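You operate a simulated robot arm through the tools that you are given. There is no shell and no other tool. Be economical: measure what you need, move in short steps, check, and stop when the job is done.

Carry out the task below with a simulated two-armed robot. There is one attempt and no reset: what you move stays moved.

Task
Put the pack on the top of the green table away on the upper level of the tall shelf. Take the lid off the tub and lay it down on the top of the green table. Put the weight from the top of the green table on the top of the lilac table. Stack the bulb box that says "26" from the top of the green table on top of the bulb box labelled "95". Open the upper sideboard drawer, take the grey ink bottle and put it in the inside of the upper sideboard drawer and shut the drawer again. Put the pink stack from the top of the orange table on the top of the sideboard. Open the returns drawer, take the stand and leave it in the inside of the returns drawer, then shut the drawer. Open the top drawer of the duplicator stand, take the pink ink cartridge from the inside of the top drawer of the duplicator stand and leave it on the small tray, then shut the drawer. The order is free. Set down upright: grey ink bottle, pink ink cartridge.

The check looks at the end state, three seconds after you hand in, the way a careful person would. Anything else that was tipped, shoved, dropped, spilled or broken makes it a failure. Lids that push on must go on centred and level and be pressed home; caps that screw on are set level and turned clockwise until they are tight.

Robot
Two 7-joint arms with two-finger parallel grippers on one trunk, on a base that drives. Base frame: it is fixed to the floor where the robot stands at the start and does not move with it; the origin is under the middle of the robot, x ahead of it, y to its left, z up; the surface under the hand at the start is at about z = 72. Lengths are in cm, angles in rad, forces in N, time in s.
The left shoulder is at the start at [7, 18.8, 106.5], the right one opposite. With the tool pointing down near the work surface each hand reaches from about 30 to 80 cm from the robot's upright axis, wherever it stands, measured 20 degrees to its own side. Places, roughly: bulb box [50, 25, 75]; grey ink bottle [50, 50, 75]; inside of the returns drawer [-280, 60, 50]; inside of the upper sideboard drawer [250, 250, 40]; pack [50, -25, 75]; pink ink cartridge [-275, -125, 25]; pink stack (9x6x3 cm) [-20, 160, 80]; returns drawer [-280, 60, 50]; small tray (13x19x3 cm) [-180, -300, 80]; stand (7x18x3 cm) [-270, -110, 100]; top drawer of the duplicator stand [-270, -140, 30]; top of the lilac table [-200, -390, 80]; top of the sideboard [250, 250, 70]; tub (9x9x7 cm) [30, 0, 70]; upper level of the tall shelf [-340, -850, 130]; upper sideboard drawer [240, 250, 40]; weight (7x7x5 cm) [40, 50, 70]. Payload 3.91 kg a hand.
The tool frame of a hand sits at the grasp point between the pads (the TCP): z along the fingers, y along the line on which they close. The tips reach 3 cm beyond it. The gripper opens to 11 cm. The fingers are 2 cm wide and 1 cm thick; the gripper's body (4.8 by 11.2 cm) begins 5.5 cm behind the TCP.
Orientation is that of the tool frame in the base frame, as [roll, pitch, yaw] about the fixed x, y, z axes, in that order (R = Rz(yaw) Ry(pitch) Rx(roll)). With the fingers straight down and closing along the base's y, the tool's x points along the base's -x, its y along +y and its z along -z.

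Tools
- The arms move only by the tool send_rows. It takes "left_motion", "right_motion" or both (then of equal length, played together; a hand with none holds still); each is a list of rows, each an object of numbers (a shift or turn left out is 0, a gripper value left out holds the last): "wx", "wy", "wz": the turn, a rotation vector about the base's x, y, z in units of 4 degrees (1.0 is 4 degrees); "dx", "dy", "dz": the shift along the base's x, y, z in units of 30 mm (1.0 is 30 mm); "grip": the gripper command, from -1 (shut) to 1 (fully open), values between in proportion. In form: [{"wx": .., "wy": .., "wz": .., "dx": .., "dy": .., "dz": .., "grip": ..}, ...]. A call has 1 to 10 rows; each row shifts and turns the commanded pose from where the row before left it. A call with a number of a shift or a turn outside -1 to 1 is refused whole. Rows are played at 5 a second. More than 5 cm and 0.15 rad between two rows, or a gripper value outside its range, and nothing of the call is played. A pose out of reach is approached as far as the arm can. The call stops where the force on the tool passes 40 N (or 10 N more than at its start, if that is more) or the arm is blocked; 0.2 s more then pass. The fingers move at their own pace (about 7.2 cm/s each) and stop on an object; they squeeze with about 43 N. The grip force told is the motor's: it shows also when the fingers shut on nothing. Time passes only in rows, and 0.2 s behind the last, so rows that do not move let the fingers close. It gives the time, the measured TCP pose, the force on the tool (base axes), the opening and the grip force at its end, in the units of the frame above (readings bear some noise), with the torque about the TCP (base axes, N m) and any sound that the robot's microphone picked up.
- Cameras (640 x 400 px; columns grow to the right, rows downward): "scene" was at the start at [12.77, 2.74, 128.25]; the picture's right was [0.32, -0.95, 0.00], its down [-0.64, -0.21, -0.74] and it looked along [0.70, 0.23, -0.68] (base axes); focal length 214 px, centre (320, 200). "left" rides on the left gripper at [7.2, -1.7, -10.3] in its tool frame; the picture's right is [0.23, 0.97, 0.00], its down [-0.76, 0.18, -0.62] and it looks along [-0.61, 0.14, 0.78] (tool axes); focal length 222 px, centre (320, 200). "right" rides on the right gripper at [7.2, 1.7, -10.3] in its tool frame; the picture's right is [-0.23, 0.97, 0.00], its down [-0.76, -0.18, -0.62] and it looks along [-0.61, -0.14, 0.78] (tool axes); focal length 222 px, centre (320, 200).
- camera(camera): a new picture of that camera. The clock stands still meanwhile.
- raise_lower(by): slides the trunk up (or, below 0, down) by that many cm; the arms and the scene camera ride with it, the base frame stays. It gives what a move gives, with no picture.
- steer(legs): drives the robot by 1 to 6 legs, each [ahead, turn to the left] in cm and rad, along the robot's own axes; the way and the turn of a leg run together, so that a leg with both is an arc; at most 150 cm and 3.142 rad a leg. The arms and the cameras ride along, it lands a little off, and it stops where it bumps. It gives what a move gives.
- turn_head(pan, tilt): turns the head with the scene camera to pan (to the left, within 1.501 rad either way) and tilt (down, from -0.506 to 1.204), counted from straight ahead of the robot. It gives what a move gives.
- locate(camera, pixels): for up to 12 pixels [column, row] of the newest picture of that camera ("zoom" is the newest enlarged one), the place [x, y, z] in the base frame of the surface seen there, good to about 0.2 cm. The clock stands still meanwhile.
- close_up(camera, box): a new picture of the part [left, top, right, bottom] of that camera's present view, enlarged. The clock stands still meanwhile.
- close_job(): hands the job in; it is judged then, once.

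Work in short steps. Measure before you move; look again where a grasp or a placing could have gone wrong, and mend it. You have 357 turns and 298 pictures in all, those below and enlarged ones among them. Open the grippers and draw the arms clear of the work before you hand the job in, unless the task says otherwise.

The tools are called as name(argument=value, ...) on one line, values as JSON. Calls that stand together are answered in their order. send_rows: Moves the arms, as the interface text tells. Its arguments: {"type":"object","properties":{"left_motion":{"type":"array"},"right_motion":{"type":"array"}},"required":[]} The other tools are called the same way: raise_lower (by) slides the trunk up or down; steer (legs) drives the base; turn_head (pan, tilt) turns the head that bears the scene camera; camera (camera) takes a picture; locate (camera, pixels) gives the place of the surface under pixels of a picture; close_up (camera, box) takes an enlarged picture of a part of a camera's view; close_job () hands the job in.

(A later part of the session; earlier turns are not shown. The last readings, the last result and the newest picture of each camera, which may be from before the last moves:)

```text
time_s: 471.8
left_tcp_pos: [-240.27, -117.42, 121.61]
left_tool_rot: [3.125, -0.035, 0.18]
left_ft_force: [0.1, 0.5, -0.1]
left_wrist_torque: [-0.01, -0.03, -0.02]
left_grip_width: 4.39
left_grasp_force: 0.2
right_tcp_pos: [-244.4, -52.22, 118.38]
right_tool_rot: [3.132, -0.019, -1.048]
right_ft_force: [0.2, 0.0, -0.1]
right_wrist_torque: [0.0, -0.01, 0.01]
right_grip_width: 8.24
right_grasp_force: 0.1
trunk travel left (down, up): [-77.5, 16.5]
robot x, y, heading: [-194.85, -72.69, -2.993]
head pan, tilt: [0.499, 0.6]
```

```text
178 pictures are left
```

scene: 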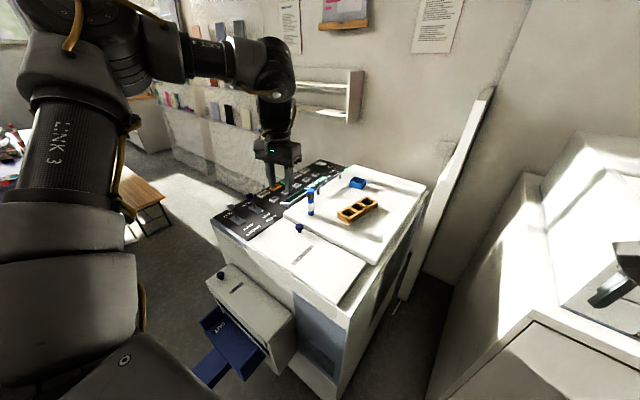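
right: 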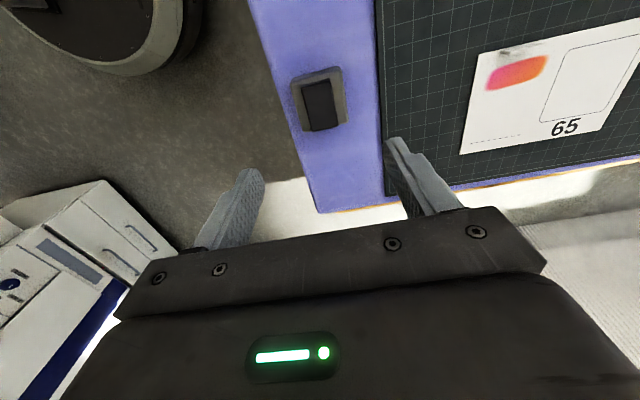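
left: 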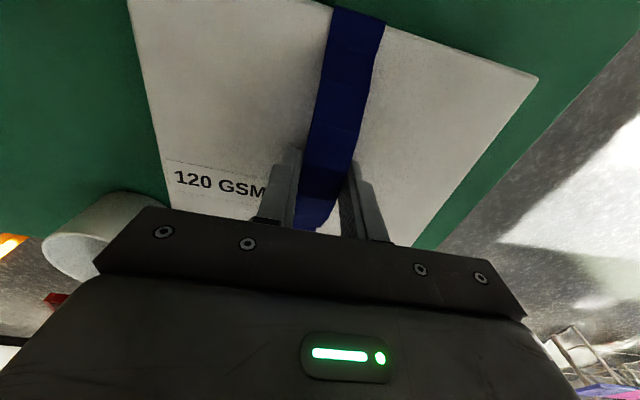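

close_up(camera="scene", box=[270, 150, 430, 270])

camera(camera="left")

```text
3.33 times, centred on (350, 210) of scene
```

zoom: 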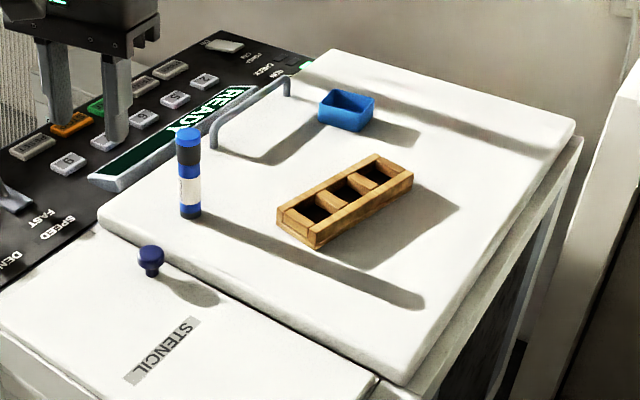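

```text
176 pictures are left
```

left: 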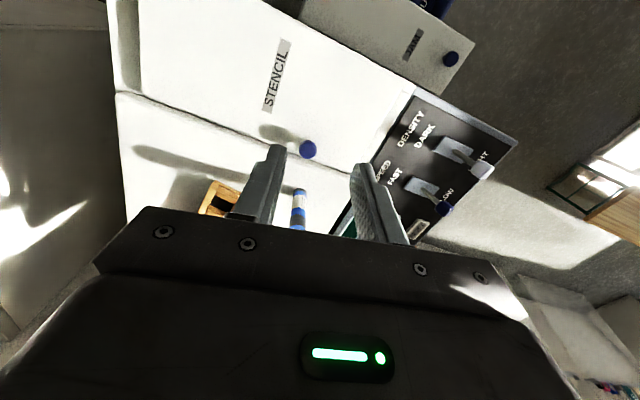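

Locate the wooden stand's corners.

locate(camera="zoom", pixels=[[279, 208], [312, 236], [412, 175], [377, 155], [345, 195], [315, 245], [410, 188], [281, 224], [190, 150], [345, 108], [250, 150], [150, 262]])

```text
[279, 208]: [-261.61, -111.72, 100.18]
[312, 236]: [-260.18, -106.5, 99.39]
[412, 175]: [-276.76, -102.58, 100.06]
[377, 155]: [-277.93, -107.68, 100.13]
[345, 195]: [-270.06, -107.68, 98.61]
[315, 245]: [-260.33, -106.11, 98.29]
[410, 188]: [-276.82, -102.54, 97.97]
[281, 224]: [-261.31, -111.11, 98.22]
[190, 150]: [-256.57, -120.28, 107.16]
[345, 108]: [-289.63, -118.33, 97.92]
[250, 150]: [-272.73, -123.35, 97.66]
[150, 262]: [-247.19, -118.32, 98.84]
```

Stand centre (-269.1,-107.1), long axis ~13.6° off x, 5.3 wide, top 100.1. Drive 10 cm closer and align the left hand.

steer(legs=[[10, 0]])

send_rows(left_motion=[{"wz": -1, "wy": 0.25, "wx": 0.12, "dx": -0.9, "dy": 0.6, "grip": 0.5}, {"wz": -1, "wy": 0.25, "wx": 0.12, "dx": -0.9, "dy": 0.6}, {"wz": -1, "dx": -0.9, "dy": 0.6}, {"wz": -1, "dx": -0.9, "dy": 0.6}, {"wz": -1, "dx": -0.9, "dy": 0.6}, {"wz": -1, "dx": -0.9, "dy": 0.6}, {}])

```text
time_s: 472.9
left_tcp_pos: [-248.88, -118.78, 122.02]
left_tool_rot: [3.126, -0.025, 0.183]
left_ft_force: [1.2, 0.5, 0.1]
left_wrist_torque: [-0.03, 0.11, 0.03]
left_grip_width: 4.37
left_grasp_force: 0.1
right_tcp_pos: [-253.35, -53.54, 118.93]
right_tool_rot: [3.121, -0.015, -1.051]
right_ft_force: [0.2, 0.0, -0.2]
right_wrist_torque: [0.0, 0.05, -0.04]
right_grip_width: 8.25
right_grasp_force: 0.0
trunk travel left (down, up): [-77.5, 16.5]
robot x, y, heading: [-204.36, -74.1, -2.993]
head pan, tilt: [0.499, 0.6]
```

```text
time_s: 474.5
left_tcp_pos: [-255.0, -114.72, 118.07]
left_tool_rot: [-3.136, 0.003, -0.24]
left_ft_force: [-0.5, -0.2, -0.2]
left_wrist_torque: [-0.01, -0.01, 0.0]
left_grip_width: 8.27
left_grasp_force: 0.1
left hand out of reach, approached as far as the arm can: row 2, 3, 4, 5, 6
right_tcp_pos: [-254.36, -53.68, 118.46]
right_tool_rot: [3.131, -0.02, -1.048]
right_ft_force: [0.4, -0.6, 0.5]
right_wrist_torque: [0.02, 0.0, -0.02]
right_grip_width: 8.25
right_grasp_force: 0.0
trunk travel left (down, up): [-77.5, 16.5]
robot x, y, heading: [-204.11, -74.06, -2.992]
head pan, tilt: [0.499, 0.6]
```

Inner-reach limit again; turn the base right 0.3 rad so the stand is further to the left.

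steer(legs=[[0, -0.3]])

send_rows(left_motion=[{"wz": 1}, {"wz": 1}, {"wz": 1}, {"wz": 1}, {"wz": 0.3}])

```text
time_s: 475.9
left_tcp_pos: [-264.6, -98.23, 118.06]
left_tool_rot: [-3.136, 0.003, -0.536]
left_ft_force: [0.1, 1.1, -0.7]
left_wrist_torque: [-0.01, 0.02, 0.01]
left_grip_width: 8.25
left_grasp_force: 0.1
right_tcp_pos: [-246.1, -39.86, 118.49]
right_tool_rot: [3.133, -0.02, -1.346]
right_ft_force: [0.2, -0.3, -0.6]
right_wrist_torque: [-0.02, 0.0, -0.02]
right_grip_width: 8.26
right_grasp_force: 0.2
trunk travel left (down, up): [-77.5, 16.5]
robot x, y, heading: [-203.98, -74.46, 2.991]
head pan, tilt: [0.499, 0.6]
```

```text
time_s: 477.1
left_tcp_pos: [-264.62, -98.03, 118.26]
left_tool_rot: [-3.136, 0.003, -0.235]
left_ft_force: [-0.3, -0.9, 0.1]
left_wrist_torque: [0.04, -0.01, 0.03]
left_grip_width: 8.26
left_grasp_force: 0.0
right_tcp_pos: [-246.0, -39.85, 118.47]
right_tool_rot: [3.131, -0.019, -1.347]
right_ft_force: [-0.1, -0.2, 0.3]
right_wrist_torque: [0.0, 0.0, -0.01]
right_grip_width: 8.26
right_grasp_force: 0.1
trunk travel left (down, up): [-77.5, 16.5]
robot x, y, heading: [-204.27, -73.92, 2.99]
head pan, tilt: [0.499, 0.6]
```

send_rows(left_motion=[{"dx": -0.5, "dy": -1}, {"dx": -0.5, "dy": -1}, {"dx": -0.5, "dy": -1}, {"dz": -0.8}, {"dz": -0.8}, {}])

camera(camera="left")

close_up(camera="scene", box=[270, 100, 470, 250])

```text
time_s: 478.5
left_tcp_pos: [-269.09, -107.06, 113.28]
left_tool_rot: [-3.138, 0.002, -0.236]
left_ft_force: [0.5, 0.4, 0.8]
left_wrist_torque: [-0.01, -0.03, 0.01]
left_grip_width: 8.23
left_grasp_force: 0.0
right_tcp_pos: [-246.04, -39.77, 118.37]
right_tool_rot: [3.133, -0.02, -1.346]
right_ft_force: [-0.9, -0.7, -1.1]
right_wrist_torque: [0.0, 0.03, -0.02]
right_grip_width: 8.27
right_grasp_force: 0.1
trunk travel left (down, up): [-77.5, 16.5]
robot x, y, heading: [-204.16, -74.22, 2.992]
head pan, tilt: [0.499, 0.6]
```

```text
175 pictures are left
```

left: 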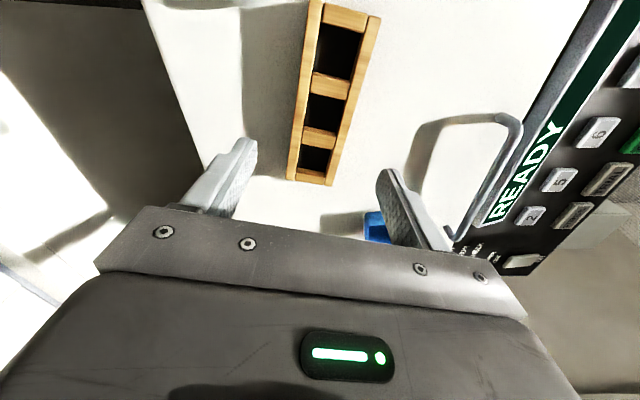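

```text
2.67 times, centred on (370, 175) of scene
```

zoom: 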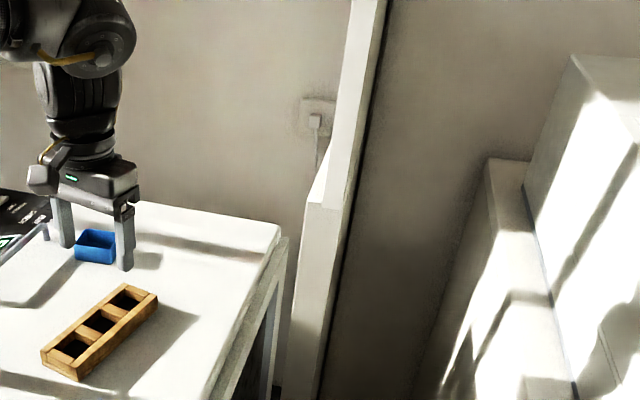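

locate(camera="left", pixels=[[315, 5], [378, 15], [290, 178], [330, 183], [330, 95], [375, 222], [330, 130]])

```text
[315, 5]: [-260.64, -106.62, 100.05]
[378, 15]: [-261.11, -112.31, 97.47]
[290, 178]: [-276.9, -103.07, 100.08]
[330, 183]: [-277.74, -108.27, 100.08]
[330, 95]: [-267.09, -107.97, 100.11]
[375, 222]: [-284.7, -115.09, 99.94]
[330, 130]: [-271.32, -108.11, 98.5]
```

Aligned. Descend, grip, lift.

send_rows(left_motion=[{"dz": -1}, {"dz": -1}, {"dz": -1}, {"dz": -1}, {"dz": -0.1}, {}, {"grip": -1}, {}, {}, {}])

send_rows(left_motion=[{"dz": 0.3}, {"dz": 1}, {"dz": 1}, {"dz": 1}, {"dz": 1}, {}])

camera(camera="left")

```text
time_s: 480.7
left_tcp_pos: [-269.05, -107.02, 101.04]
left_tool_rot: [-3.137, 0.002, -0.235]
left_ft_force: [1.5, 0.6, -0.1]
left_wrist_torque: [-0.16, 0.04, 0.18]
left_grip_width: 6.18
left_grasp_force: 42.8
right_tcp_pos: [-246.05, -39.85, 118.47]
right_tool_rot: [3.13, -0.019, -1.346]
right_ft_force: [0.2, 0.3, 0.1]
right_wrist_torque: [-0.02, 0.01, 0.0]
right_grip_width: 8.25
right_grasp_force: 0.0
trunk travel left (down, up): [-77.5, 16.5]
robot x, y, heading: [-203.9, -74.12, 2.987]
head pan, tilt: [0.499, 0.6]
```

```text
time_s: 482.1
left_tcp_pos: [-269.18, -107.09, 113.99]
left_tool_rot: [-3.138, -0.001, -0.237]
left_ft_force: [0.2, 0.6, -5.6]
left_wrist_torque: [0.02, -0.03, 0.0]
left_grip_width: 6.2
left_grasp_force: 42.4
right_tcp_pos: [-246.19, -40.01, 118.43]
right_tool_rot: [3.133, -0.019, -1.346]
right_ft_force: [-0.5, -0.7, -0.4]
right_wrist_torque: [-0.03, -0.02, 0.01]
right_grip_width: 8.27
right_grasp_force: 0.0
trunk travel left (down, up): [-77.5, 16.5]
robot x, y, heading: [-204.35, -74.12, 2.991]
head pan, tilt: [0.499, 0.6]
```

```text
173 pictures are left
```

left: 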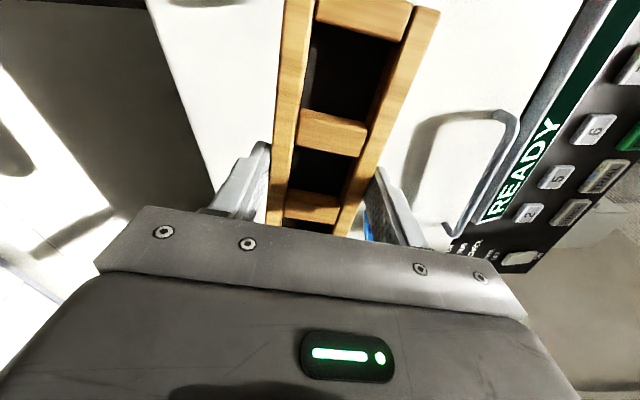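

Stand held. Back up and look at the counter with the returns drawer.

steer(legs=[[-20, 0]])

turn_head(pan=-0.75, tilt=0.6)

camera(camera="scene")

```text
time_s: 483.7
left_tcp_pos: [-249.7, -109.99, 113.62]
left_tool_rot: [-3.136, -0.001, -0.236]
left_ft_force: [-1.3, 0.3, -5.4]
left_wrist_torque: [-0.02, -0.04, -0.04]
left_grip_width: 6.17
left_grasp_force: 43.1
right_tcp_pos: [-226.58, -42.95, 118.19]
right_tool_rot: [3.134, -0.022, -1.348]
right_ft_force: [-0.4, 0.2, 0.2]
right_wrist_torque: [-0.01, -0.01, -0.01]
right_grip_width: 8.27
right_grasp_force: 0.2
trunk travel left (down, up): [-77.5, 16.5]
robot x, y, heading: [-184.75, -77.03, 2.986]
head pan, tilt: [0.499, 0.6]
```

```text
time_s: 485.1
left_tcp_pos: [-249.27, -110.11, 113.94]
left_tool_rot: [-3.136, -0.002, -0.237]
left_ft_force: [-0.2, 0.2, -6.0]
left_wrist_torque: [-0.01, 0.0, 0.0]
left_grip_width: 6.15
left_grasp_force: 43.2
right_tcp_pos: [-226.24, -42.87, 118.47]
right_tool_rot: [3.132, -0.019, -1.347]
right_ft_force: [1.0, 0.7, -0.5]
right_wrist_torque: [0.03, 0.01, 0.03]
right_grip_width: 8.26
right_grasp_force: 0.0
trunk travel left (down, up): [-77.5, 16.5]
robot x, y, heading: [-184.47, -77.12, 2.987]
head pan, tilt: [-0.75, 0.6]
```

```text
172 pictures are left
```

scene: 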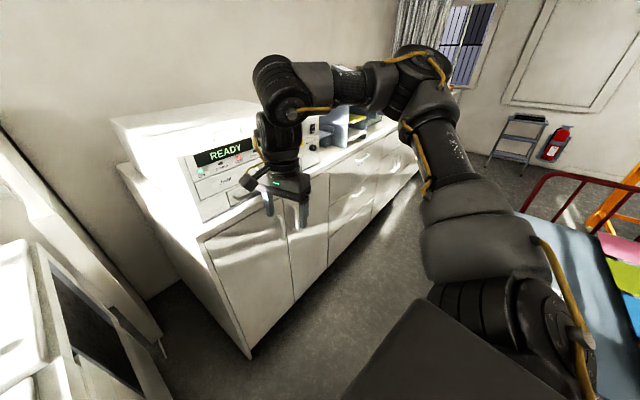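

close_up(camera="scene", box=[230, 130, 430, 280])

locate(camera="zoom", pixels=[[405, 180], [380, 270], [500, 100], [420, 150], [430, 220], [400, 250], [330, 200], [500, 170], [320, 160], [540, 110], [250, 300], [540, 160]])

locate(camera="scene", pixels=[[530, 230], [520, 200], [570, 290], [540, 330], [560, 180], [600, 350], [510, 240], [450, 200], [420, 260]])

```text
2.67 times, centred on (330, 205) of scene
```

zoom: 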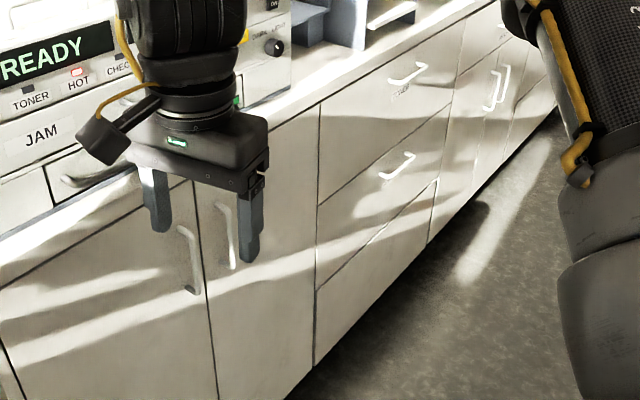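

```text
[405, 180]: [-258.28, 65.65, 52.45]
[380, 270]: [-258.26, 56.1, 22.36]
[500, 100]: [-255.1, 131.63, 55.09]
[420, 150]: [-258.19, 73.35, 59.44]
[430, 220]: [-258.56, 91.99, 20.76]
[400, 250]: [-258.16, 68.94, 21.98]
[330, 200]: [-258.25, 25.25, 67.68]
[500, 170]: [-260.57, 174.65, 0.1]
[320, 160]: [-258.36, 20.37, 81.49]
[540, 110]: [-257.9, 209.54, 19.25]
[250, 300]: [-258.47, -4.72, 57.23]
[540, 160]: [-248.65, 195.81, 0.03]
```

```text
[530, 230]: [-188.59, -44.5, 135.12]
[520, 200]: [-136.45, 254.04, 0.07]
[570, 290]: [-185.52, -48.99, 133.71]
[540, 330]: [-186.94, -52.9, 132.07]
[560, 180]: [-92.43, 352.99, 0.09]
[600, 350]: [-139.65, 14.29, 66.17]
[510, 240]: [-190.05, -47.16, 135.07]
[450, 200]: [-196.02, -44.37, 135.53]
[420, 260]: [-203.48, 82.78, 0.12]
```

close_up(camera="scene", box=[320, 140, 410, 215])

locate(camera="zoom", pixels=[[250, 60], [290, 45], [220, 270], [270, 235], [240, 120], [240, 255], [305, 222], [90, 170], [200, 300], [130, 380], [60, 110]])

```text
5.33 times, centred on (365, 178) of scene
```

zoom: 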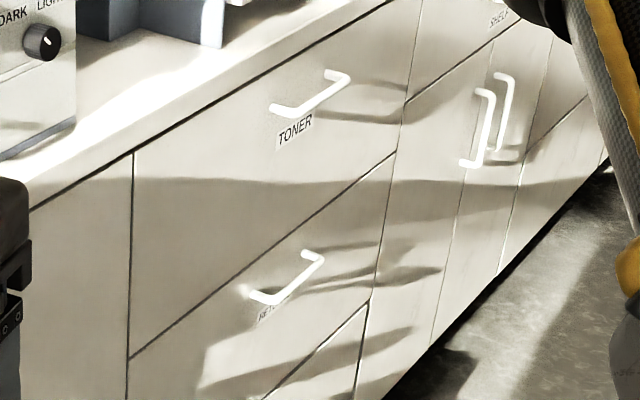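

```text
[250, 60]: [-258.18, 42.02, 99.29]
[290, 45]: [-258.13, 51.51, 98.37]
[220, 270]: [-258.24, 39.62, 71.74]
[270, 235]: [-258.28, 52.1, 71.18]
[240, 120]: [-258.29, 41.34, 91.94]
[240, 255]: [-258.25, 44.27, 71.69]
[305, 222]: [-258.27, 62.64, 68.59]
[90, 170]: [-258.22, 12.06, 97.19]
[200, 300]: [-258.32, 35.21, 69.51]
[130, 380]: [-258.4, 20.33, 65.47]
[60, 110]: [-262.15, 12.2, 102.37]
```

locate(camera="zoom", pixels=[[257, 295], [268, 300], [290, 285], [318, 258], [305, 253], [250, 285], [262, 318], [130, 352], [390, 158], [368, 300], [280, 385], [130, 160]])

```text
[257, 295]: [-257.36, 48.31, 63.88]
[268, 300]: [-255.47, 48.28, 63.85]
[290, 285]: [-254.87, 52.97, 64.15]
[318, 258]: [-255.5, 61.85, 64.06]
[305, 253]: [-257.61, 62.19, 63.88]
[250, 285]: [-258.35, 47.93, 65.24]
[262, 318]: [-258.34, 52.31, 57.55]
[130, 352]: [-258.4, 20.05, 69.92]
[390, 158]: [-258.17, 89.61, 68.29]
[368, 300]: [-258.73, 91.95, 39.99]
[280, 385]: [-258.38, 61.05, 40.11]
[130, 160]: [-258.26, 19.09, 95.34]
```

Returns drawer: middle one, handle bar at y 48–62, z 64. I check the cart's edges to plan passing through the corridor between counter and cart.

turn_head(pan=-1.45, tilt=0.5)

camera(camera="scene")

```text
time_s: 486.2
left_tcp_pos: [-249.43, -109.97, 113.97]
left_tool_rot: [-3.136, 0.001, -0.238]
left_ft_force: [0.3, -1.4, -4.9]
left_wrist_torque: [0.01, -0.03, 0.01]
left_grip_width: 6.18
left_grasp_force: 42.9
right_tcp_pos: [-226.23, -42.86, 118.41]
right_tool_rot: [3.134, -0.018, -1.349]
right_ft_force: [-0.1, -0.2, -0.3]
right_wrist_torque: [0.01, 0.01, -0.02]
right_grip_width: 8.24
right_grasp_force: 0.1
trunk travel left (down, up): [-77.5, 16.5]
robot x, y, heading: [-184.61, -77.03, 2.987]
head pan, tilt: [-1.45, 0.499]
```

```text
169 pictures are left
```

scene: 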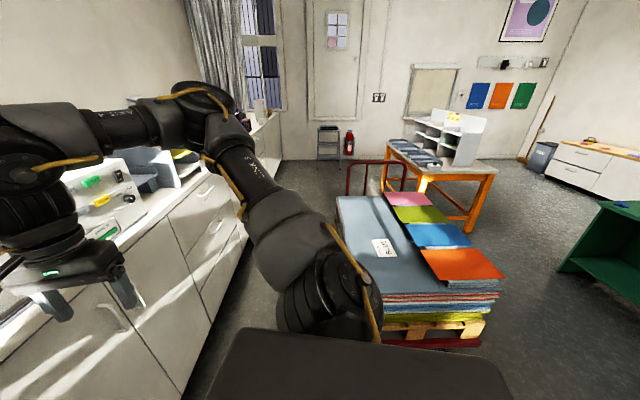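

locate(camera="scene", pixels=[[338, 200], [347, 165], [385, 300], [378, 190], [405, 165], [460, 345], [495, 280], [390, 350], [347, 192], [403, 188], [410, 240], [250, 260]])

```text
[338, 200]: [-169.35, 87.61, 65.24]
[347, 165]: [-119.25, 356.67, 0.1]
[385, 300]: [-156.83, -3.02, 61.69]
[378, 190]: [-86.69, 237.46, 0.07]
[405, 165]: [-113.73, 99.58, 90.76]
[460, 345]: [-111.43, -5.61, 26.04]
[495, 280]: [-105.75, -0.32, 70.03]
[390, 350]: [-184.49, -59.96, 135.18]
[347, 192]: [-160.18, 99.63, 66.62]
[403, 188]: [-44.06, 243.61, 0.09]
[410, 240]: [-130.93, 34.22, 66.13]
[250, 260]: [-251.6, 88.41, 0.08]
```

Cart spans x -170…-105, y -3…100; corridor ~85 cm. I'll back through it: turn to heading -1.286 first.

steer(legs=[[0, 2.01]])

steer(legs=[[-90, 0], [0, -0.285]])

```text
time_s: 491.4
left_tcp_pos: [-127.65, -122.77, 114.0]
left_tool_rot: [-3.136, 0.0, 1.764]
left_ft_force: [0.3, -0.7, -5.6]
left_wrist_torque: [0.02, -0.01, -0.03]
left_grip_width: 6.18
left_grasp_force: 43.1
right_tcp_pos: [-198.18, -129.62, 118.35]
right_tool_rot: [3.132, -0.018, 0.651]
right_ft_force: [1.0, -1.0, -0.6]
right_wrist_torque: [-0.01, 0.01, -0.01]
right_grip_width: 8.24
right_grasp_force: 0.0
trunk travel left (down, up): [-77.5, 16.5]
robot x, y, heading: [-184.39, -77.52, -1.294]
head pan, tilt: [-1.45, 0.499]
```

```text
time_s: 497.0
left_tcp_pos: [-167.26, -50.49, 113.91]
left_tool_rot: [-3.137, 0.001, 1.475]
left_ft_force: [-0.3, -0.4, -5.9]
left_wrist_torque: [0.0, 0.0, 0.0]
left_grip_width: 6.16
left_grasp_force: 42.8
right_tcp_pos: [-236.98, -37.01, 118.42]
right_tool_rot: [3.133, -0.02, 0.365]
right_ft_force: [0.5, 0.1, 0.2]
right_wrist_torque: [0.0, -0.01, 0.0]
right_grip_width: 8.27
right_grasp_force: 0.1
trunk travel left (down, up): [-77.5, 16.5]
robot x, y, heading: [-208.84, 9.05, -1.58]
head pan, tilt: [-1.45, 0.499]
```

steer(legs=[[-103, 0]])

turn_head(pan=-0.6, tilt=0.7)

camera(camera="scene")

```text
time_s: 502.4
left_tcp_pos: [-166.24, 52.93, 113.8]
left_tool_rot: [-3.137, 0.0, 1.474]
left_ft_force: [-0.1, 1.2, -4.7]
left_wrist_torque: [0.0, 0.04, -0.01]
left_grip_width: 6.16
left_grasp_force: 43.2
right_tcp_pos: [-235.96, 66.46, 118.44]
right_tool_rot: [3.133, -0.019, 0.366]
right_ft_force: [0.2, -1.1, -0.2]
right_wrist_torque: [0.03, 0.02, 0.02]
right_grip_width: 8.26
right_grasp_force: 0.0
trunk travel left (down, up): [-77.5, 16.5]
robot x, y, heading: [-208.44, 112.52, -1.582]
head pan, tilt: [-1.45, 0.499]
```

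```text
time_s: 503.6
left_tcp_pos: [-166.3, 52.93, 113.82]
left_tool_rot: [-3.136, 0.0, 1.478]
left_ft_force: [0.3, 0.0, -4.9]
left_wrist_torque: [0.02, -0.01, 0.01]
left_grip_width: 6.19
left_grasp_force: 43.1
right_tcp_pos: [-236.02, 66.42, 118.36]
right_tool_rot: [3.134, -0.019, 0.365]
right_ft_force: [0.0, 0.2, 0.4]
right_wrist_torque: [0.03, 0.02, -0.01]
right_grip_width: 8.25
right_grasp_force: 0.0
trunk travel left (down, up): [-77.5, 16.5]
robot x, y, heading: [-207.75, 112.82, -1.588]
head pan, tilt: [-0.6, 0.7]
```

```text
168 pictures are left
```

scene: 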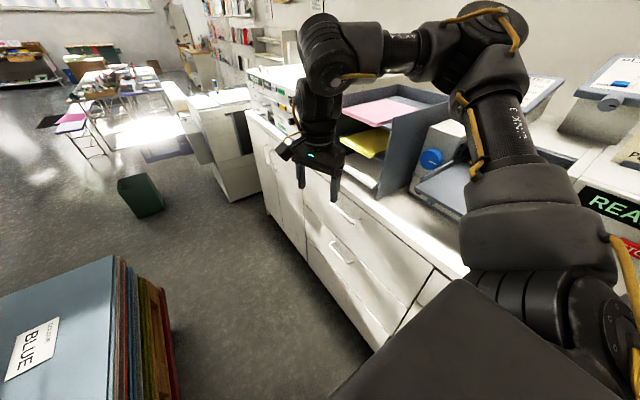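

locate(camera="scene", pixels=[[485, 60], [500, 15], [440, 30], [500, 110], [360, 50], [320, 40], [400, 95], [560, 85], [440, 150], [600, 90], [345, 212], [342, 255]])

```text
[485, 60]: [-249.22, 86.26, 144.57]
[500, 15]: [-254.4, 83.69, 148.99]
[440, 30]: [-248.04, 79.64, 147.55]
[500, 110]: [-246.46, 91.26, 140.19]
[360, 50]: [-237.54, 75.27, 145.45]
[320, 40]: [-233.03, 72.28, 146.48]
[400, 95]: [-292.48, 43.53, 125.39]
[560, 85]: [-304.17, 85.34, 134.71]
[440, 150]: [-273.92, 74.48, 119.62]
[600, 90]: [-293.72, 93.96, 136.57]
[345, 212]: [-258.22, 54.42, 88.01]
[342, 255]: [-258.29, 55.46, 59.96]
```

The right elbow would crowd the counter, so I'll park the stand briefly on the cart's flat paper pile (z≈66) beneath the left hand, freeing the left arm (whose elbow side is open) to pull the drawer.

raise_lower(by=-18)

turn_head(pan=0.5, tilt=0.8)

camera(camera="scene")

camera(camera="left")

```text
time_s: 505.6
left_tcp_pos: [-166.26, 53.1, 95.86]
left_tool_rot: [-3.136, -0.001, 1.478]
left_ft_force: [0.6, 0.8, -5.4]
left_wrist_torque: [0.02, -0.02, -0.01]
left_grip_width: 6.17
left_grasp_force: 42.8
right_tcp_pos: [-236.04, 66.54, 100.41]
right_tool_rot: [3.133, -0.02, 0.365]
right_ft_force: [-0.4, -0.3, -0.3]
right_wrist_torque: [-0.02, -0.02, 0.0]
right_grip_width: 8.25
right_grasp_force: 0.0
trunk travel left (down, up): [-59.5, 34.5]
robot x, y, heading: [-207.56, 112.76, -1.582]
head pan, tilt: [-0.6, 0.7]
```

```text
time_s: 506.9
left_tcp_pos: [-166.31, 53.1, 95.81]
left_tool_rot: [-3.136, 0.001, 1.475]
left_ft_force: [-0.3, 0.0, -5.3]
left_wrist_torque: [0.01, 0.01, 0.0]
left_grip_width: 6.18
left_grasp_force: 42.5
right_tcp_pos: [-235.99, 66.45, 100.42]
right_tool_rot: [3.132, -0.02, 0.366]
right_ft_force: [-0.1, 0.9, -0.3]
right_wrist_torque: [0.02, -0.01, 0.0]
right_grip_width: 8.28
right_grasp_force: 0.0
trunk travel left (down, up): [-59.5, 34.5]
robot x, y, heading: [-207.66, 112.66, -1.578]
head pan, tilt: [0.499, 0.799]
```

```text
167 pictures are left
```

scene: 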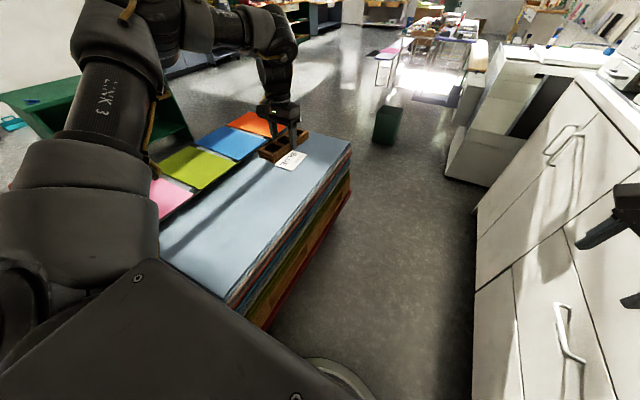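

```text
166 pictures are left
```

left: 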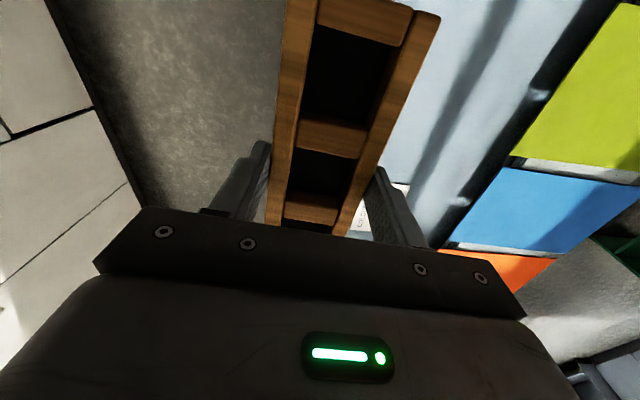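

locate(camera="scene", pixels=[[240, 220], [300, 200], [345, 150], [230, 300], [180, 210], [320, 170], [345, 375], [365, 395]])

send_rows(left_motion=[{"dx": 0.8}, {"dx": 0.8}, {"dx": 0.8}, {"dx": 0.8}, {"dx": 0.6}, {"dz": -1}, {"dz": -1}, {"dz": -1}, {"dz": -1}, {}])

```text
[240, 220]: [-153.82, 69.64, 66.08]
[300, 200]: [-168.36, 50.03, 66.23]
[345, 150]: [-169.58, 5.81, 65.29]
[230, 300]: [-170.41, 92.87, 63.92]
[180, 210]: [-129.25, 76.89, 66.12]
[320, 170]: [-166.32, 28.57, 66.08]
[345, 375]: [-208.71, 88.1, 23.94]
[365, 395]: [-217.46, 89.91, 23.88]
```

```text
time_s: 509.1
left_tcp_pos: [-154.92, 53.08, 83.9]
left_tool_rot: [-3.136, 0.002, 1.476]
left_ft_force: [-0.1, -0.6, -4.5]
left_wrist_torque: [0.01, -0.03, -0.01]
left_grip_width: 6.16
left_grasp_force: 43.6
right_tcp_pos: [-236.02, 66.51, 100.4]
right_tool_rot: [3.133, -0.02, 0.364]
right_ft_force: [-0.6, 1.0, 0.5]
right_wrist_torque: [-0.04, -0.04, 0.0]
right_grip_width: 8.25
right_grasp_force: 0.1
trunk travel left (down, up): [-59.5, 34.5]
robot x, y, heading: [-207.81, 112.98, -1.584]
head pan, tilt: [0.499, 0.799]
```

send_rows(left_motion=[{"dz": -1}, {"dz": -1}, {"dz": -1}, {"dz": -1}, {"dz": -0.5}, {"dz": -0.15}, {"dz": -0.1}, {}])

```text
time_s: 510.9
left_tcp_pos: [-155.87, 57.48, 74.45]
left_tool_rot: [-3.137, -0.001, 1.476]
left_ft_force: [-0.1, 0.3, -6.6]
left_wrist_torque: [0.0, 0.02, -0.01]
left_grip_width: 6.2
left_grasp_force: 43.1
left hand out of reach, approached as far as the arm can: row 2, 3, 4, 5, 6
right_tcp_pos: [-236.01, 66.45, 100.42]
right_tool_rot: [3.134, -0.019, 0.366]
right_ft_force: [-0.8, 0.0, 0.8]
right_wrist_torque: [0.02, -0.02, -0.01]
right_grip_width: 8.26
right_grasp_force: 0.1
trunk travel left (down, up): [-59.5, 34.5]
robot x, y, heading: [-208.08, 112.89, -1.578]
head pan, tilt: [0.499, 0.799]
```

Reach-limited; lower the trunk for the last 4.9 cm.

raise_lower(by=-4.2)

send_rows(left_motion=[{"dz": -0.1}, {"dz": -0.1}, {}])

```text
time_s: 511.7
left_tcp_pos: [-155.35, 57.55, 70.31]
left_tool_rot: [-3.13, 0.004, 1.478]
left_ft_force: [-0.4, 0.3, -5.0]
left_wrist_torque: [0.0, 0.02, 0.01]
left_grip_width: 6.19
left_grasp_force: 43.5
right_tcp_pos: [-235.33, 66.58, 97.14]
right_tool_rot: [3.126, -0.006, 0.368]
right_ft_force: [0.3, 0.2, 0.4]
right_wrist_torque: [-0.01, -0.01, 0.01]
right_grip_width: 8.21
right_grasp_force: 0.0
trunk travel left (down, up): [-55.3, 38.7]
robot x, y, heading: [-207.78, 112.34, -1.585]
head pan, tilt: [0.499, 0.799]
```

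```text
time_s: 512.5
left_tcp_pos: [-155.29, 57.76, 69.69]
left_tool_rot: [-3.127, 0.004, 1.476]
left_ft_force: [0.1, 0.3, -5.6]
left_wrist_torque: [0.04, -0.01, 0.02]
left_grip_width: 6.18
left_grasp_force: 43.3
left hand out of reach, approached as far as the arm can: row 2
right_tcp_pos: [-235.24, 66.59, 96.96]
right_tool_rot: [3.126, -0.005, 0.37]
right_ft_force: [-0.1, -1.0, -0.2]
right_wrist_torque: [0.02, -0.06, -0.02]
right_grip_width: 8.24
right_grasp_force: 0.0
trunk travel left (down, up): [-55.3, 38.7]
robot x, y, heading: [-207.97, 112.62, -1.58]
head pan, tilt: [0.499, 0.799]
```

Both hands show a small common tilt — possibly the right arm touching something. Look right.

turn_head(pan=-1.0, tilt=0.5)

camera(camera="scene")

```text
time_s: 514.1
left_tcp_pos: [-155.34, 57.68, 69.74]
left_tool_rot: [-3.128, 0.002, 1.474]
left_ft_force: [-1.1, 0.1, -4.8]
left_wrist_torque: [0.04, 0.02, 0.04]
left_grip_width: 6.17
left_grasp_force: 43.0
right_tcp_pos: [-235.31, 66.39, 96.69]
right_tool_rot: [3.131, -0.009, 0.367]
right_ft_force: [0.2, 0.5, 0.7]
right_wrist_torque: [0.02, -0.01, -0.03]
right_grip_width: 8.25
right_grasp_force: 0.1
trunk travel left (down, up): [-55.3, 38.7]
robot x, y, heading: [-207.95, 112.77, -1.574]
head pan, tilt: [-1.0, 0.499]
```

```text
165 pictures are left
```

scene: 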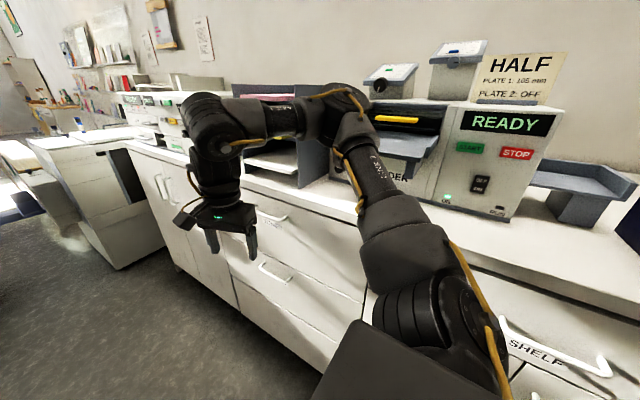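

The right elbow is very near the binder machine. Release the stand (2 mm above the pile), then move up.

send_rows(left_motion=[{"grip": 0.4}, {}, {}, {"dz": 1}, {"dz": 1}, {"dz": 1}, {"dz": 1}, {"dz": 1}])

raise_lower(by=10)

camera(camera="scene")

camera(camera="left")

```text
time_s: 515.9
left_tcp_pos: [-155.17, 57.56, 84.81]
left_tool_rot: [-3.129, 0.0, 1.476]
left_ft_force: [0.2, 0.4, -0.5]
left_wrist_torque: [0.01, -0.02, 0.01]
left_grip_width: 7.69
left_grasp_force: 0.0
right_tcp_pos: [-235.29, 66.67, 96.71]
right_tool_rot: [3.134, -0.008, 0.366]
right_ft_force: [0.1, -0.2, -0.9]
right_wrist_torque: [-0.01, 0.03, -0.02]
right_grip_width: 8.26
right_grasp_force: 0.0
trunk travel left (down, up): [-55.3, 38.7]
robot x, y, heading: [-208.25, 112.79, -1.578]
head pan, tilt: [-1.0, 0.499]
```

```text
time_s: 517.3
left_tcp_pos: [-155.69, 57.75, 94.84]
left_tool_rot: [-3.133, 0.0, 1.477]
left_ft_force: [-0.9, -0.2, -0.3]
left_wrist_torque: [-0.02, 0.03, 0.02]
left_grip_width: 7.73
left_grasp_force: 0.1
right_tcp_pos: [-235.77, 66.62, 106.35]
right_tool_rot: [3.133, -0.018, 0.368]
right_ft_force: [0.7, -0.1, -0.3]
right_wrist_torque: [-0.01, -0.02, -0.01]
right_grip_width: 8.25
right_grasp_force: 0.0
trunk travel left (down, up): [-65.3, 28.7]
robot x, y, heading: [-207.97, 112.77, -1.581]
head pan, tilt: [-1.0, 0.499]
```

```text
164 pictures are left
```

scene: 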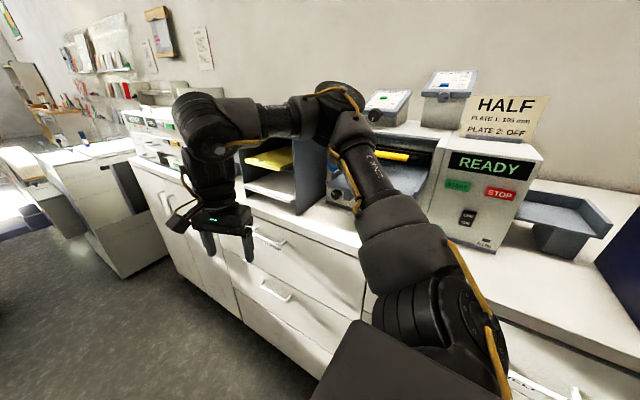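

```text
163 pictures are left
```

left: 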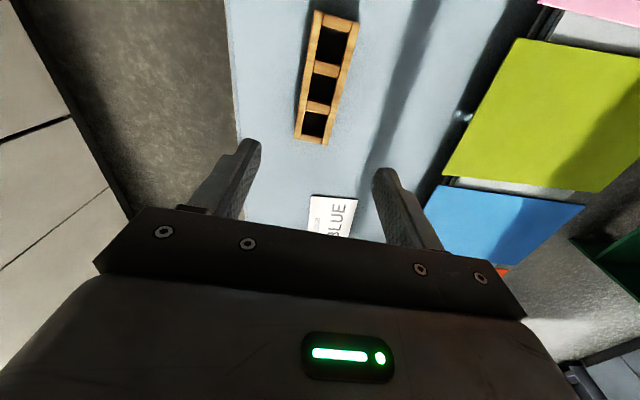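

The stand is parked; the tilt vanished after rising. Raise higher, pull the right hand in, and turn to heading ≈-2.86 for left-hand drawer work.

raise_lower(by=22)

send_rows(right_motion=[{"dx": 1, "dz": 0.5}, {"dx": 1, "dz": 0.5}, {"dx": 0.7, "dy": 0.5}, {"dy": 0.6}])

steer(legs=[[0, -0.6]])

camera(camera="scene")

```text
time_s: 519.6
left_tcp_pos: [-155.83, 57.74, 117.01]
left_tool_rot: [-3.136, 0.0, 1.476]
left_ft_force: [-0.2, -0.7, 0.0]
left_wrist_torque: [-0.03, 0.01, 0.0]
left_grip_width: 7.7
left_grasp_force: 0.0
right_tcp_pos: [-236.04, 66.6, 128.21]
right_tool_rot: [3.132, -0.019, 0.365]
right_ft_force: [0.7, -0.4, -0.2]
right_wrist_torque: [0.02, -0.01, 0.0]
right_grip_width: 8.24
right_grasp_force: 0.0
trunk travel left (down, up): [-87.3, 6.7]
robot x, y, heading: [-207.99, 112.7, -1.58]
head pan, tilt: [-1.0, 0.499]
```

```text
time_s: 520.6
left_tcp_pos: [-156.01, 57.72, 117.07]
left_tool_rot: [-3.139, 0.001, 1.475]
left_ft_force: [0.0, -0.1, 0.5]
left_wrist_torque: [0.0, -0.03, 0.01]
left_grip_width: 7.71
left_grasp_force: 0.1
right_tcp_pos: [-227.98, 69.99, 131.17]
right_tool_rot: [3.131, -0.022, 0.365]
right_ft_force: [-0.1, 0.3, 0.3]
right_wrist_torque: [-0.01, -0.06, -0.05]
right_grip_width: 8.28
right_grasp_force: 0.1
trunk travel left (down, up): [-87.3, 6.7]
robot x, y, heading: [-207.75, 112.92, -1.577]
head pan, tilt: [-1.0, 0.499]
```

```text
time_s: 522.6
left_tcp_pos: [-195.79, 37.98, 116.97]
left_tool_rot: [-3.137, 0.001, 0.88]
left_ft_force: [0.4, 0.4, 0.0]
left_wrist_torque: [-0.01, -0.01, 0.0]
left_grip_width: 7.72
left_grasp_force: 0.0
right_tcp_pos: [-248.46, 88.53, 131.25]
right_tool_rot: [3.131, -0.018, -0.233]
right_ft_force: [0.3, -0.2, -0.3]
right_wrist_torque: [0.03, -0.01, 0.01]
right_grip_width: 8.26
right_grasp_force: 0.0
trunk travel left (down, up): [-87.3, 6.7]
robot x, y, heading: [-207.92, 112.83, -2.179]
head pan, tilt: [-1.0, 0.499]
```

```text
162 pictures are left
```

scene: 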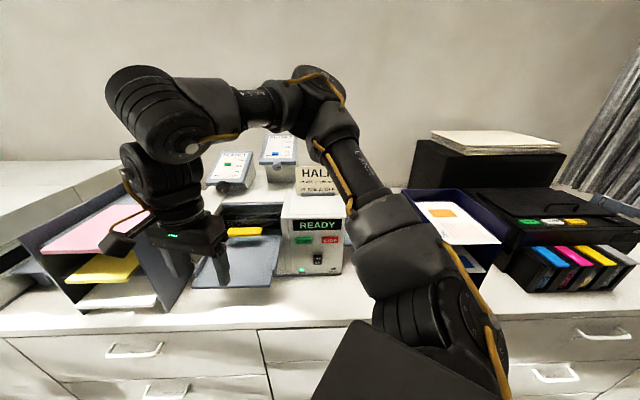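

Turn on to face the counter squarely (heading π), then tuck the right hand to the side before lowering.

steer(legs=[[0, -0.962]])

send_rows(right_motion=[{"dx": 0.3, "dy": 0.9}, {"dx": 0.5, "dy": 0.9}, {"dx": 0.7, "dy": 0.9}, {"dx": 0.7, "dy": 0.9}, {"dx": 0.7, "dy": 0.9}, {"dx": 0.7, "dy": 0.9}, {"dx": 0.7, "dy": 0.9}, {"dx": 0.7, "dy": 0.9}])

camera(camera="scene")

```text
time_s: 525.3
left_tcp_pos: [-258.55, 56.09, 117.01]
left_tool_rot: [3.141, -0.013, -0.002]
left_ft_force: [0.7, -1.9, 1.0]
left_wrist_torque: [0.12, 0.0, -0.01]
left_grip_width: 7.72
left_grasp_force: 0.0
right_tcp_pos: [-252.44, 129.32, 131.22]
right_tool_rot: [3.133, -0.02, -1.129]
right_ft_force: [-0.3, 0.4, -0.2]
right_wrist_torque: [-0.02, -0.01, -0.01]
right_grip_width: 8.25
right_grasp_force: 0.0
trunk travel left (down, up): [-87.3, 6.7]
robot x, y, heading: [-207.96, 112.74, -3.07]
head pan, tilt: [-1.0, 0.499]
stopped in leg 1: the force on the tool passed its limit at 72 N (the readings are from after the stop); the commanded pose is now the measured one
```

```text
time_s: 527.1
left_tcp_pos: [-258.3, 56.47, 117.21]
left_tool_rot: [3.136, -0.011, -0.004]
left_ft_force: [8.6, 3.1, 4.0]
left_wrist_torque: [-0.18, 0.86, -0.3]
left_grip_width: 7.69
left_grasp_force: 0.0
right_tcp_pos: [-239.43, 150.32, 131.32]
right_tool_rot: [3.13, -0.024, -1.126]
right_ft_force: [-0.8, -0.2, 1.4]
right_wrist_torque: [-0.02, -0.04, 0.02]
right_grip_width: 8.27
right_grasp_force: 0.1
right hand out of reach, approached as far as the arm can: row 7, 8
trunk travel left (down, up): [-87.3, 6.7]
robot x, y, heading: [-207.86, 113.02, -3.073]
head pan, tilt: [-1.0, 0.499]
```

```text
161 pictures are left
```

scene: 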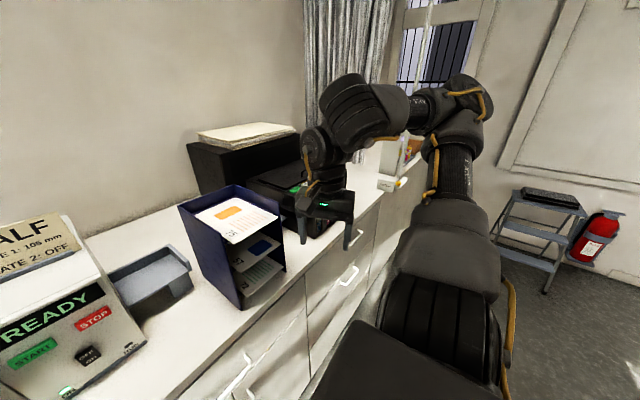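

The left hand touched the paper sorter on the counter. Back off a little and inspect.

send_rows(left_motion=[{"dx": 0.5}, {"dx": 1}, {"dx": 1}, {"dx": 1}])

turn_head(pan=0.6, tilt=0.5)

camera(camera="scene")

```text
time_s: 528.1
left_tcp_pos: [-247.64, 55.85, 117.03]
left_tool_rot: [-3.141, -0.01, -0.003]
left_ft_force: [1.0, -0.5, 0.2]
left_wrist_torque: [0.0, 0.03, -0.04]
left_grip_width: 7.71
left_grasp_force: 0.1
right_tcp_pos: [-239.41, 149.67, 131.62]
right_tool_rot: [3.13, -0.019, -1.126]
right_ft_force: [0.8, -0.4, -0.3]
right_wrist_torque: [0.02, 0.04, 0.01]
right_grip_width: 8.24
right_grasp_force: 0.1
trunk travel left (down, up): [-87.3, 6.7]
robot x, y, heading: [-208.14, 112.94, -3.081]
head pan, tilt: [-1.0, 0.499]
```

```text
time_s: 529.8
left_tcp_pos: [-247.87, 56.05, 116.99]
left_tool_rot: [3.139, -0.012, -0.004]
left_ft_force: [0.6, 0.6, 0.6]
left_wrist_torque: [-0.02, -0.02, 0.0]
left_grip_width: 7.71
left_grasp_force: 0.0
right_tcp_pos: [-239.62, 149.85, 131.49]
right_tool_rot: [3.134, -0.021, -1.129]
right_ft_force: [1.0, -0.1, 1.1]
right_wrist_torque: [-0.01, 0.03, 0.02]
right_grip_width: 8.26
right_grasp_force: 0.0
trunk travel left (down, up): [-87.3, 6.7]
robot x, y, heading: [-208.23, 113.01, -3.076]
head pan, tilt: [0.6, 0.499]
```

```text
160 pictures are left
```

scene: 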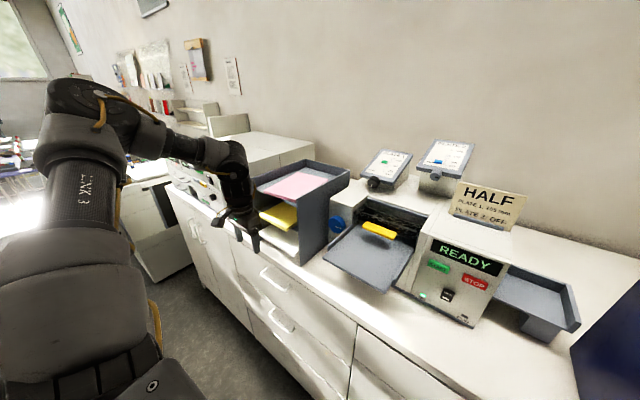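

close_up(camera="scene", box=[220, 140, 380, 270])

locate(camera="zoom", pixels=[[345, 180], [515, 130], [500, 135], [420, 158], [330, 185], [310, 390], [300, 400], [130, 145], [345, 100], [110, 320], [250, 390]])

```text
3.08 times, centred on (300, 205) of scene
```

zoom: 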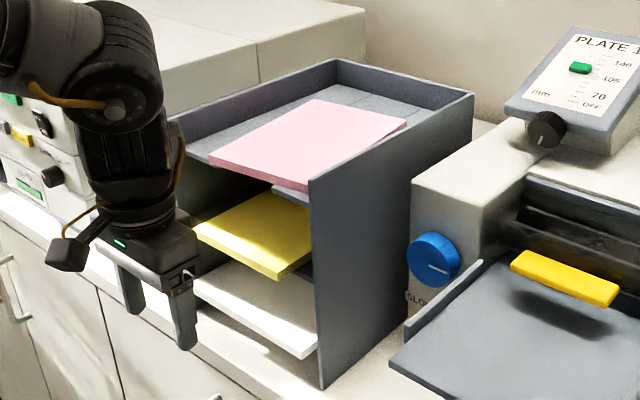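

```text
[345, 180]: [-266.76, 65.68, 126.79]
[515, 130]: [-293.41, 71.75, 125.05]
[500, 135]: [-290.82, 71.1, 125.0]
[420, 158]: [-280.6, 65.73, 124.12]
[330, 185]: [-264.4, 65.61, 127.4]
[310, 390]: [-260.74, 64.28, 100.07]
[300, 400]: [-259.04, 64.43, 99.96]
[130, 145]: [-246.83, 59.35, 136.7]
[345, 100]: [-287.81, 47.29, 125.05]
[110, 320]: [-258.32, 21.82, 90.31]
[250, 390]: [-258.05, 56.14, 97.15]
```

The sorter is still square to the counter (panel at y 65.6 all along), nothing displaced. Pull the left hand back, lower the trunk to working height and tilt the hand for hooking.

send_rows(left_motion=[{"dx": 1, "grip": -0.45}, {"dx": 1}, {"dx": 1}, {"dx": 1}, {"dx": 0.5}])

raise_lower(by=-36)

send_rows(left_motion=[{"wy": 1}, {"wy": 1}, {"wy": 1}, {"wy": 1}, {"wy": 1}, {"wy": 1}, {"wy": 1}, {"wy": 1}, {"wy": 1}, {"wy": 1}])

camera(camera="scene")

camera(camera="left")

```text
time_s: 531.0
left_tcp_pos: [-234.13, 56.03, 117.15]
left_tool_rot: [3.14, -0.009, -0.003]
left_ft_force: [-0.3, 0.0, 0.1]
left_wrist_torque: [-0.03, 0.01, -0.03]
left_grip_width: 3.02
left_grasp_force: 0.0
right_tcp_pos: [-239.45, 149.91, 131.61]
right_tool_rot: [3.13, -0.022, -1.127]
right_ft_force: [-0.1, -0.2, -0.6]
right_wrist_torque: [0.0, -0.02, 0.0]
right_grip_width: 8.23
right_grasp_force: 0.2
trunk travel left (down, up): [-87.3, 6.7]
robot x, y, heading: [-207.9, 112.93, -3.078]
head pan, tilt: [0.6, 0.499]
```

```text
time_s: 534.5
left_tcp_pos: [-234.31, 56.13, 81.14]
left_tool_rot: [3.14, -0.011, -0.004]
left_ft_force: [0.0, 0.3, 0.8]
left_wrist_torque: [0.01, -0.02, -0.01]
left_grip_width: 3.05
left_grasp_force: 0.1
right_tcp_pos: [-239.51, 149.76, 95.49]
right_tool_rot: [3.134, -0.02, -1.126]
right_ft_force: [0.4, 0.1, 0.4]
right_wrist_torque: [-0.04, 0.02, 0.03]
right_grip_width: 8.25
right_grasp_force: 0.1
trunk travel left (down, up): [-51.3, 42.7]
robot x, y, heading: [-207.91, 112.78, -3.077]
head pan, tilt: [0.6, 0.499]
```

```text
time_s: 536.6
left_tcp_pos: [-234.26, 56.1, 81.16]
left_tool_rot: [3.139, 0.687, -0.004]
left_ft_force: [0.1, 0.0, -0.7]
left_wrist_torque: [0.01, 0.0, 0.02]
left_grip_width: 3.02
left_grasp_force: 0.1
right_tcp_pos: [-239.49, 149.79, 95.52]
right_tool_rot: [3.132, -0.021, -1.128]
right_ft_force: [-0.5, 0.1, -0.2]
right_wrist_torque: [0.03, 0.01, -0.01]
right_grip_width: 8.25
right_grasp_force: 0.0
trunk travel left (down, up): [-51.3, 42.7]
robot x, y, heading: [-207.91, 113.0, -3.077]
head pan, tilt: [0.6, 0.499]
```

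```text
158 pictures are left
```

scene: 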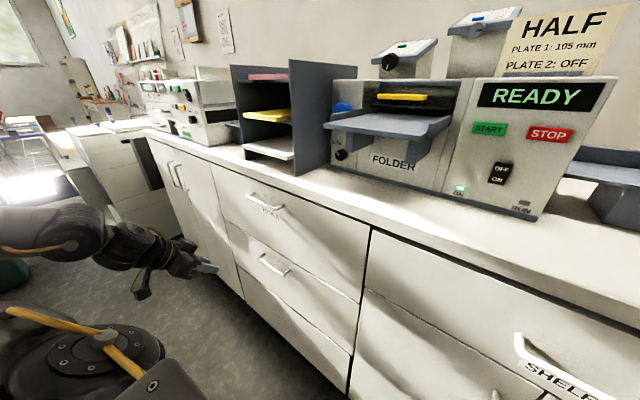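

```text
157 pictures are left
```

left: 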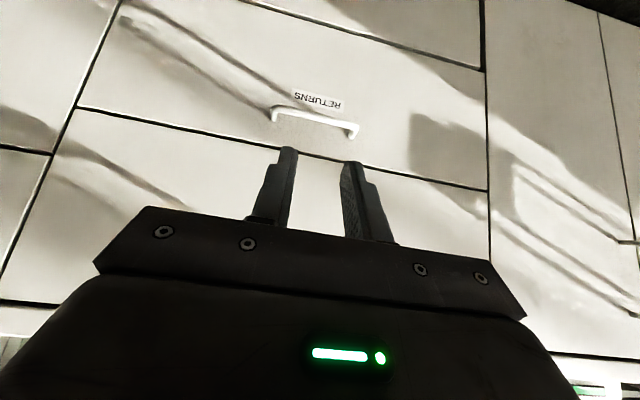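

The RETURNS handle is clearly visible at (315,120). Measure it precisely.

close_up(camera="left", box=[255, 85, 375, 160])

locate(camera="zoom", pixels=[[100, 120], [120, 125], [320, 172], [500, 215], [530, 215], [530, 280], [100, 180], [320, 195], [320, 240], [320, 165], [320, 178]])

```text
5.33 times, centred on (315, 122) of left
```

zoom: 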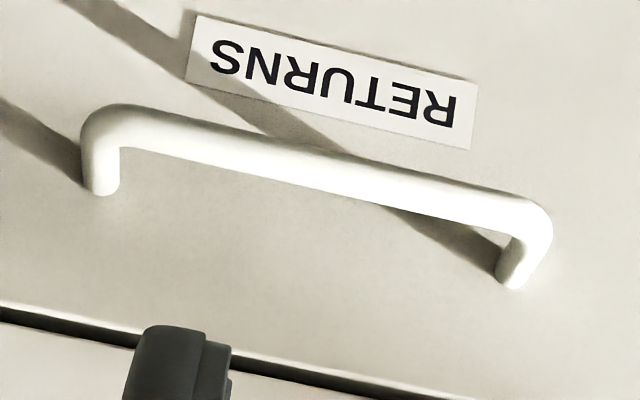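

```text
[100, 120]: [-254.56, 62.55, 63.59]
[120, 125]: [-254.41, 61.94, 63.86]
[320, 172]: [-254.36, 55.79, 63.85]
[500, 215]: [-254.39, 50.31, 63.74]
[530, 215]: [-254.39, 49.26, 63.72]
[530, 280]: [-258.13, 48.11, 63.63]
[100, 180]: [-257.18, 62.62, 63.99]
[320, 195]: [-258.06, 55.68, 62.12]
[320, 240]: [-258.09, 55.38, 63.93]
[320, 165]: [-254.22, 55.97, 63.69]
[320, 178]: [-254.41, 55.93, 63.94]
```

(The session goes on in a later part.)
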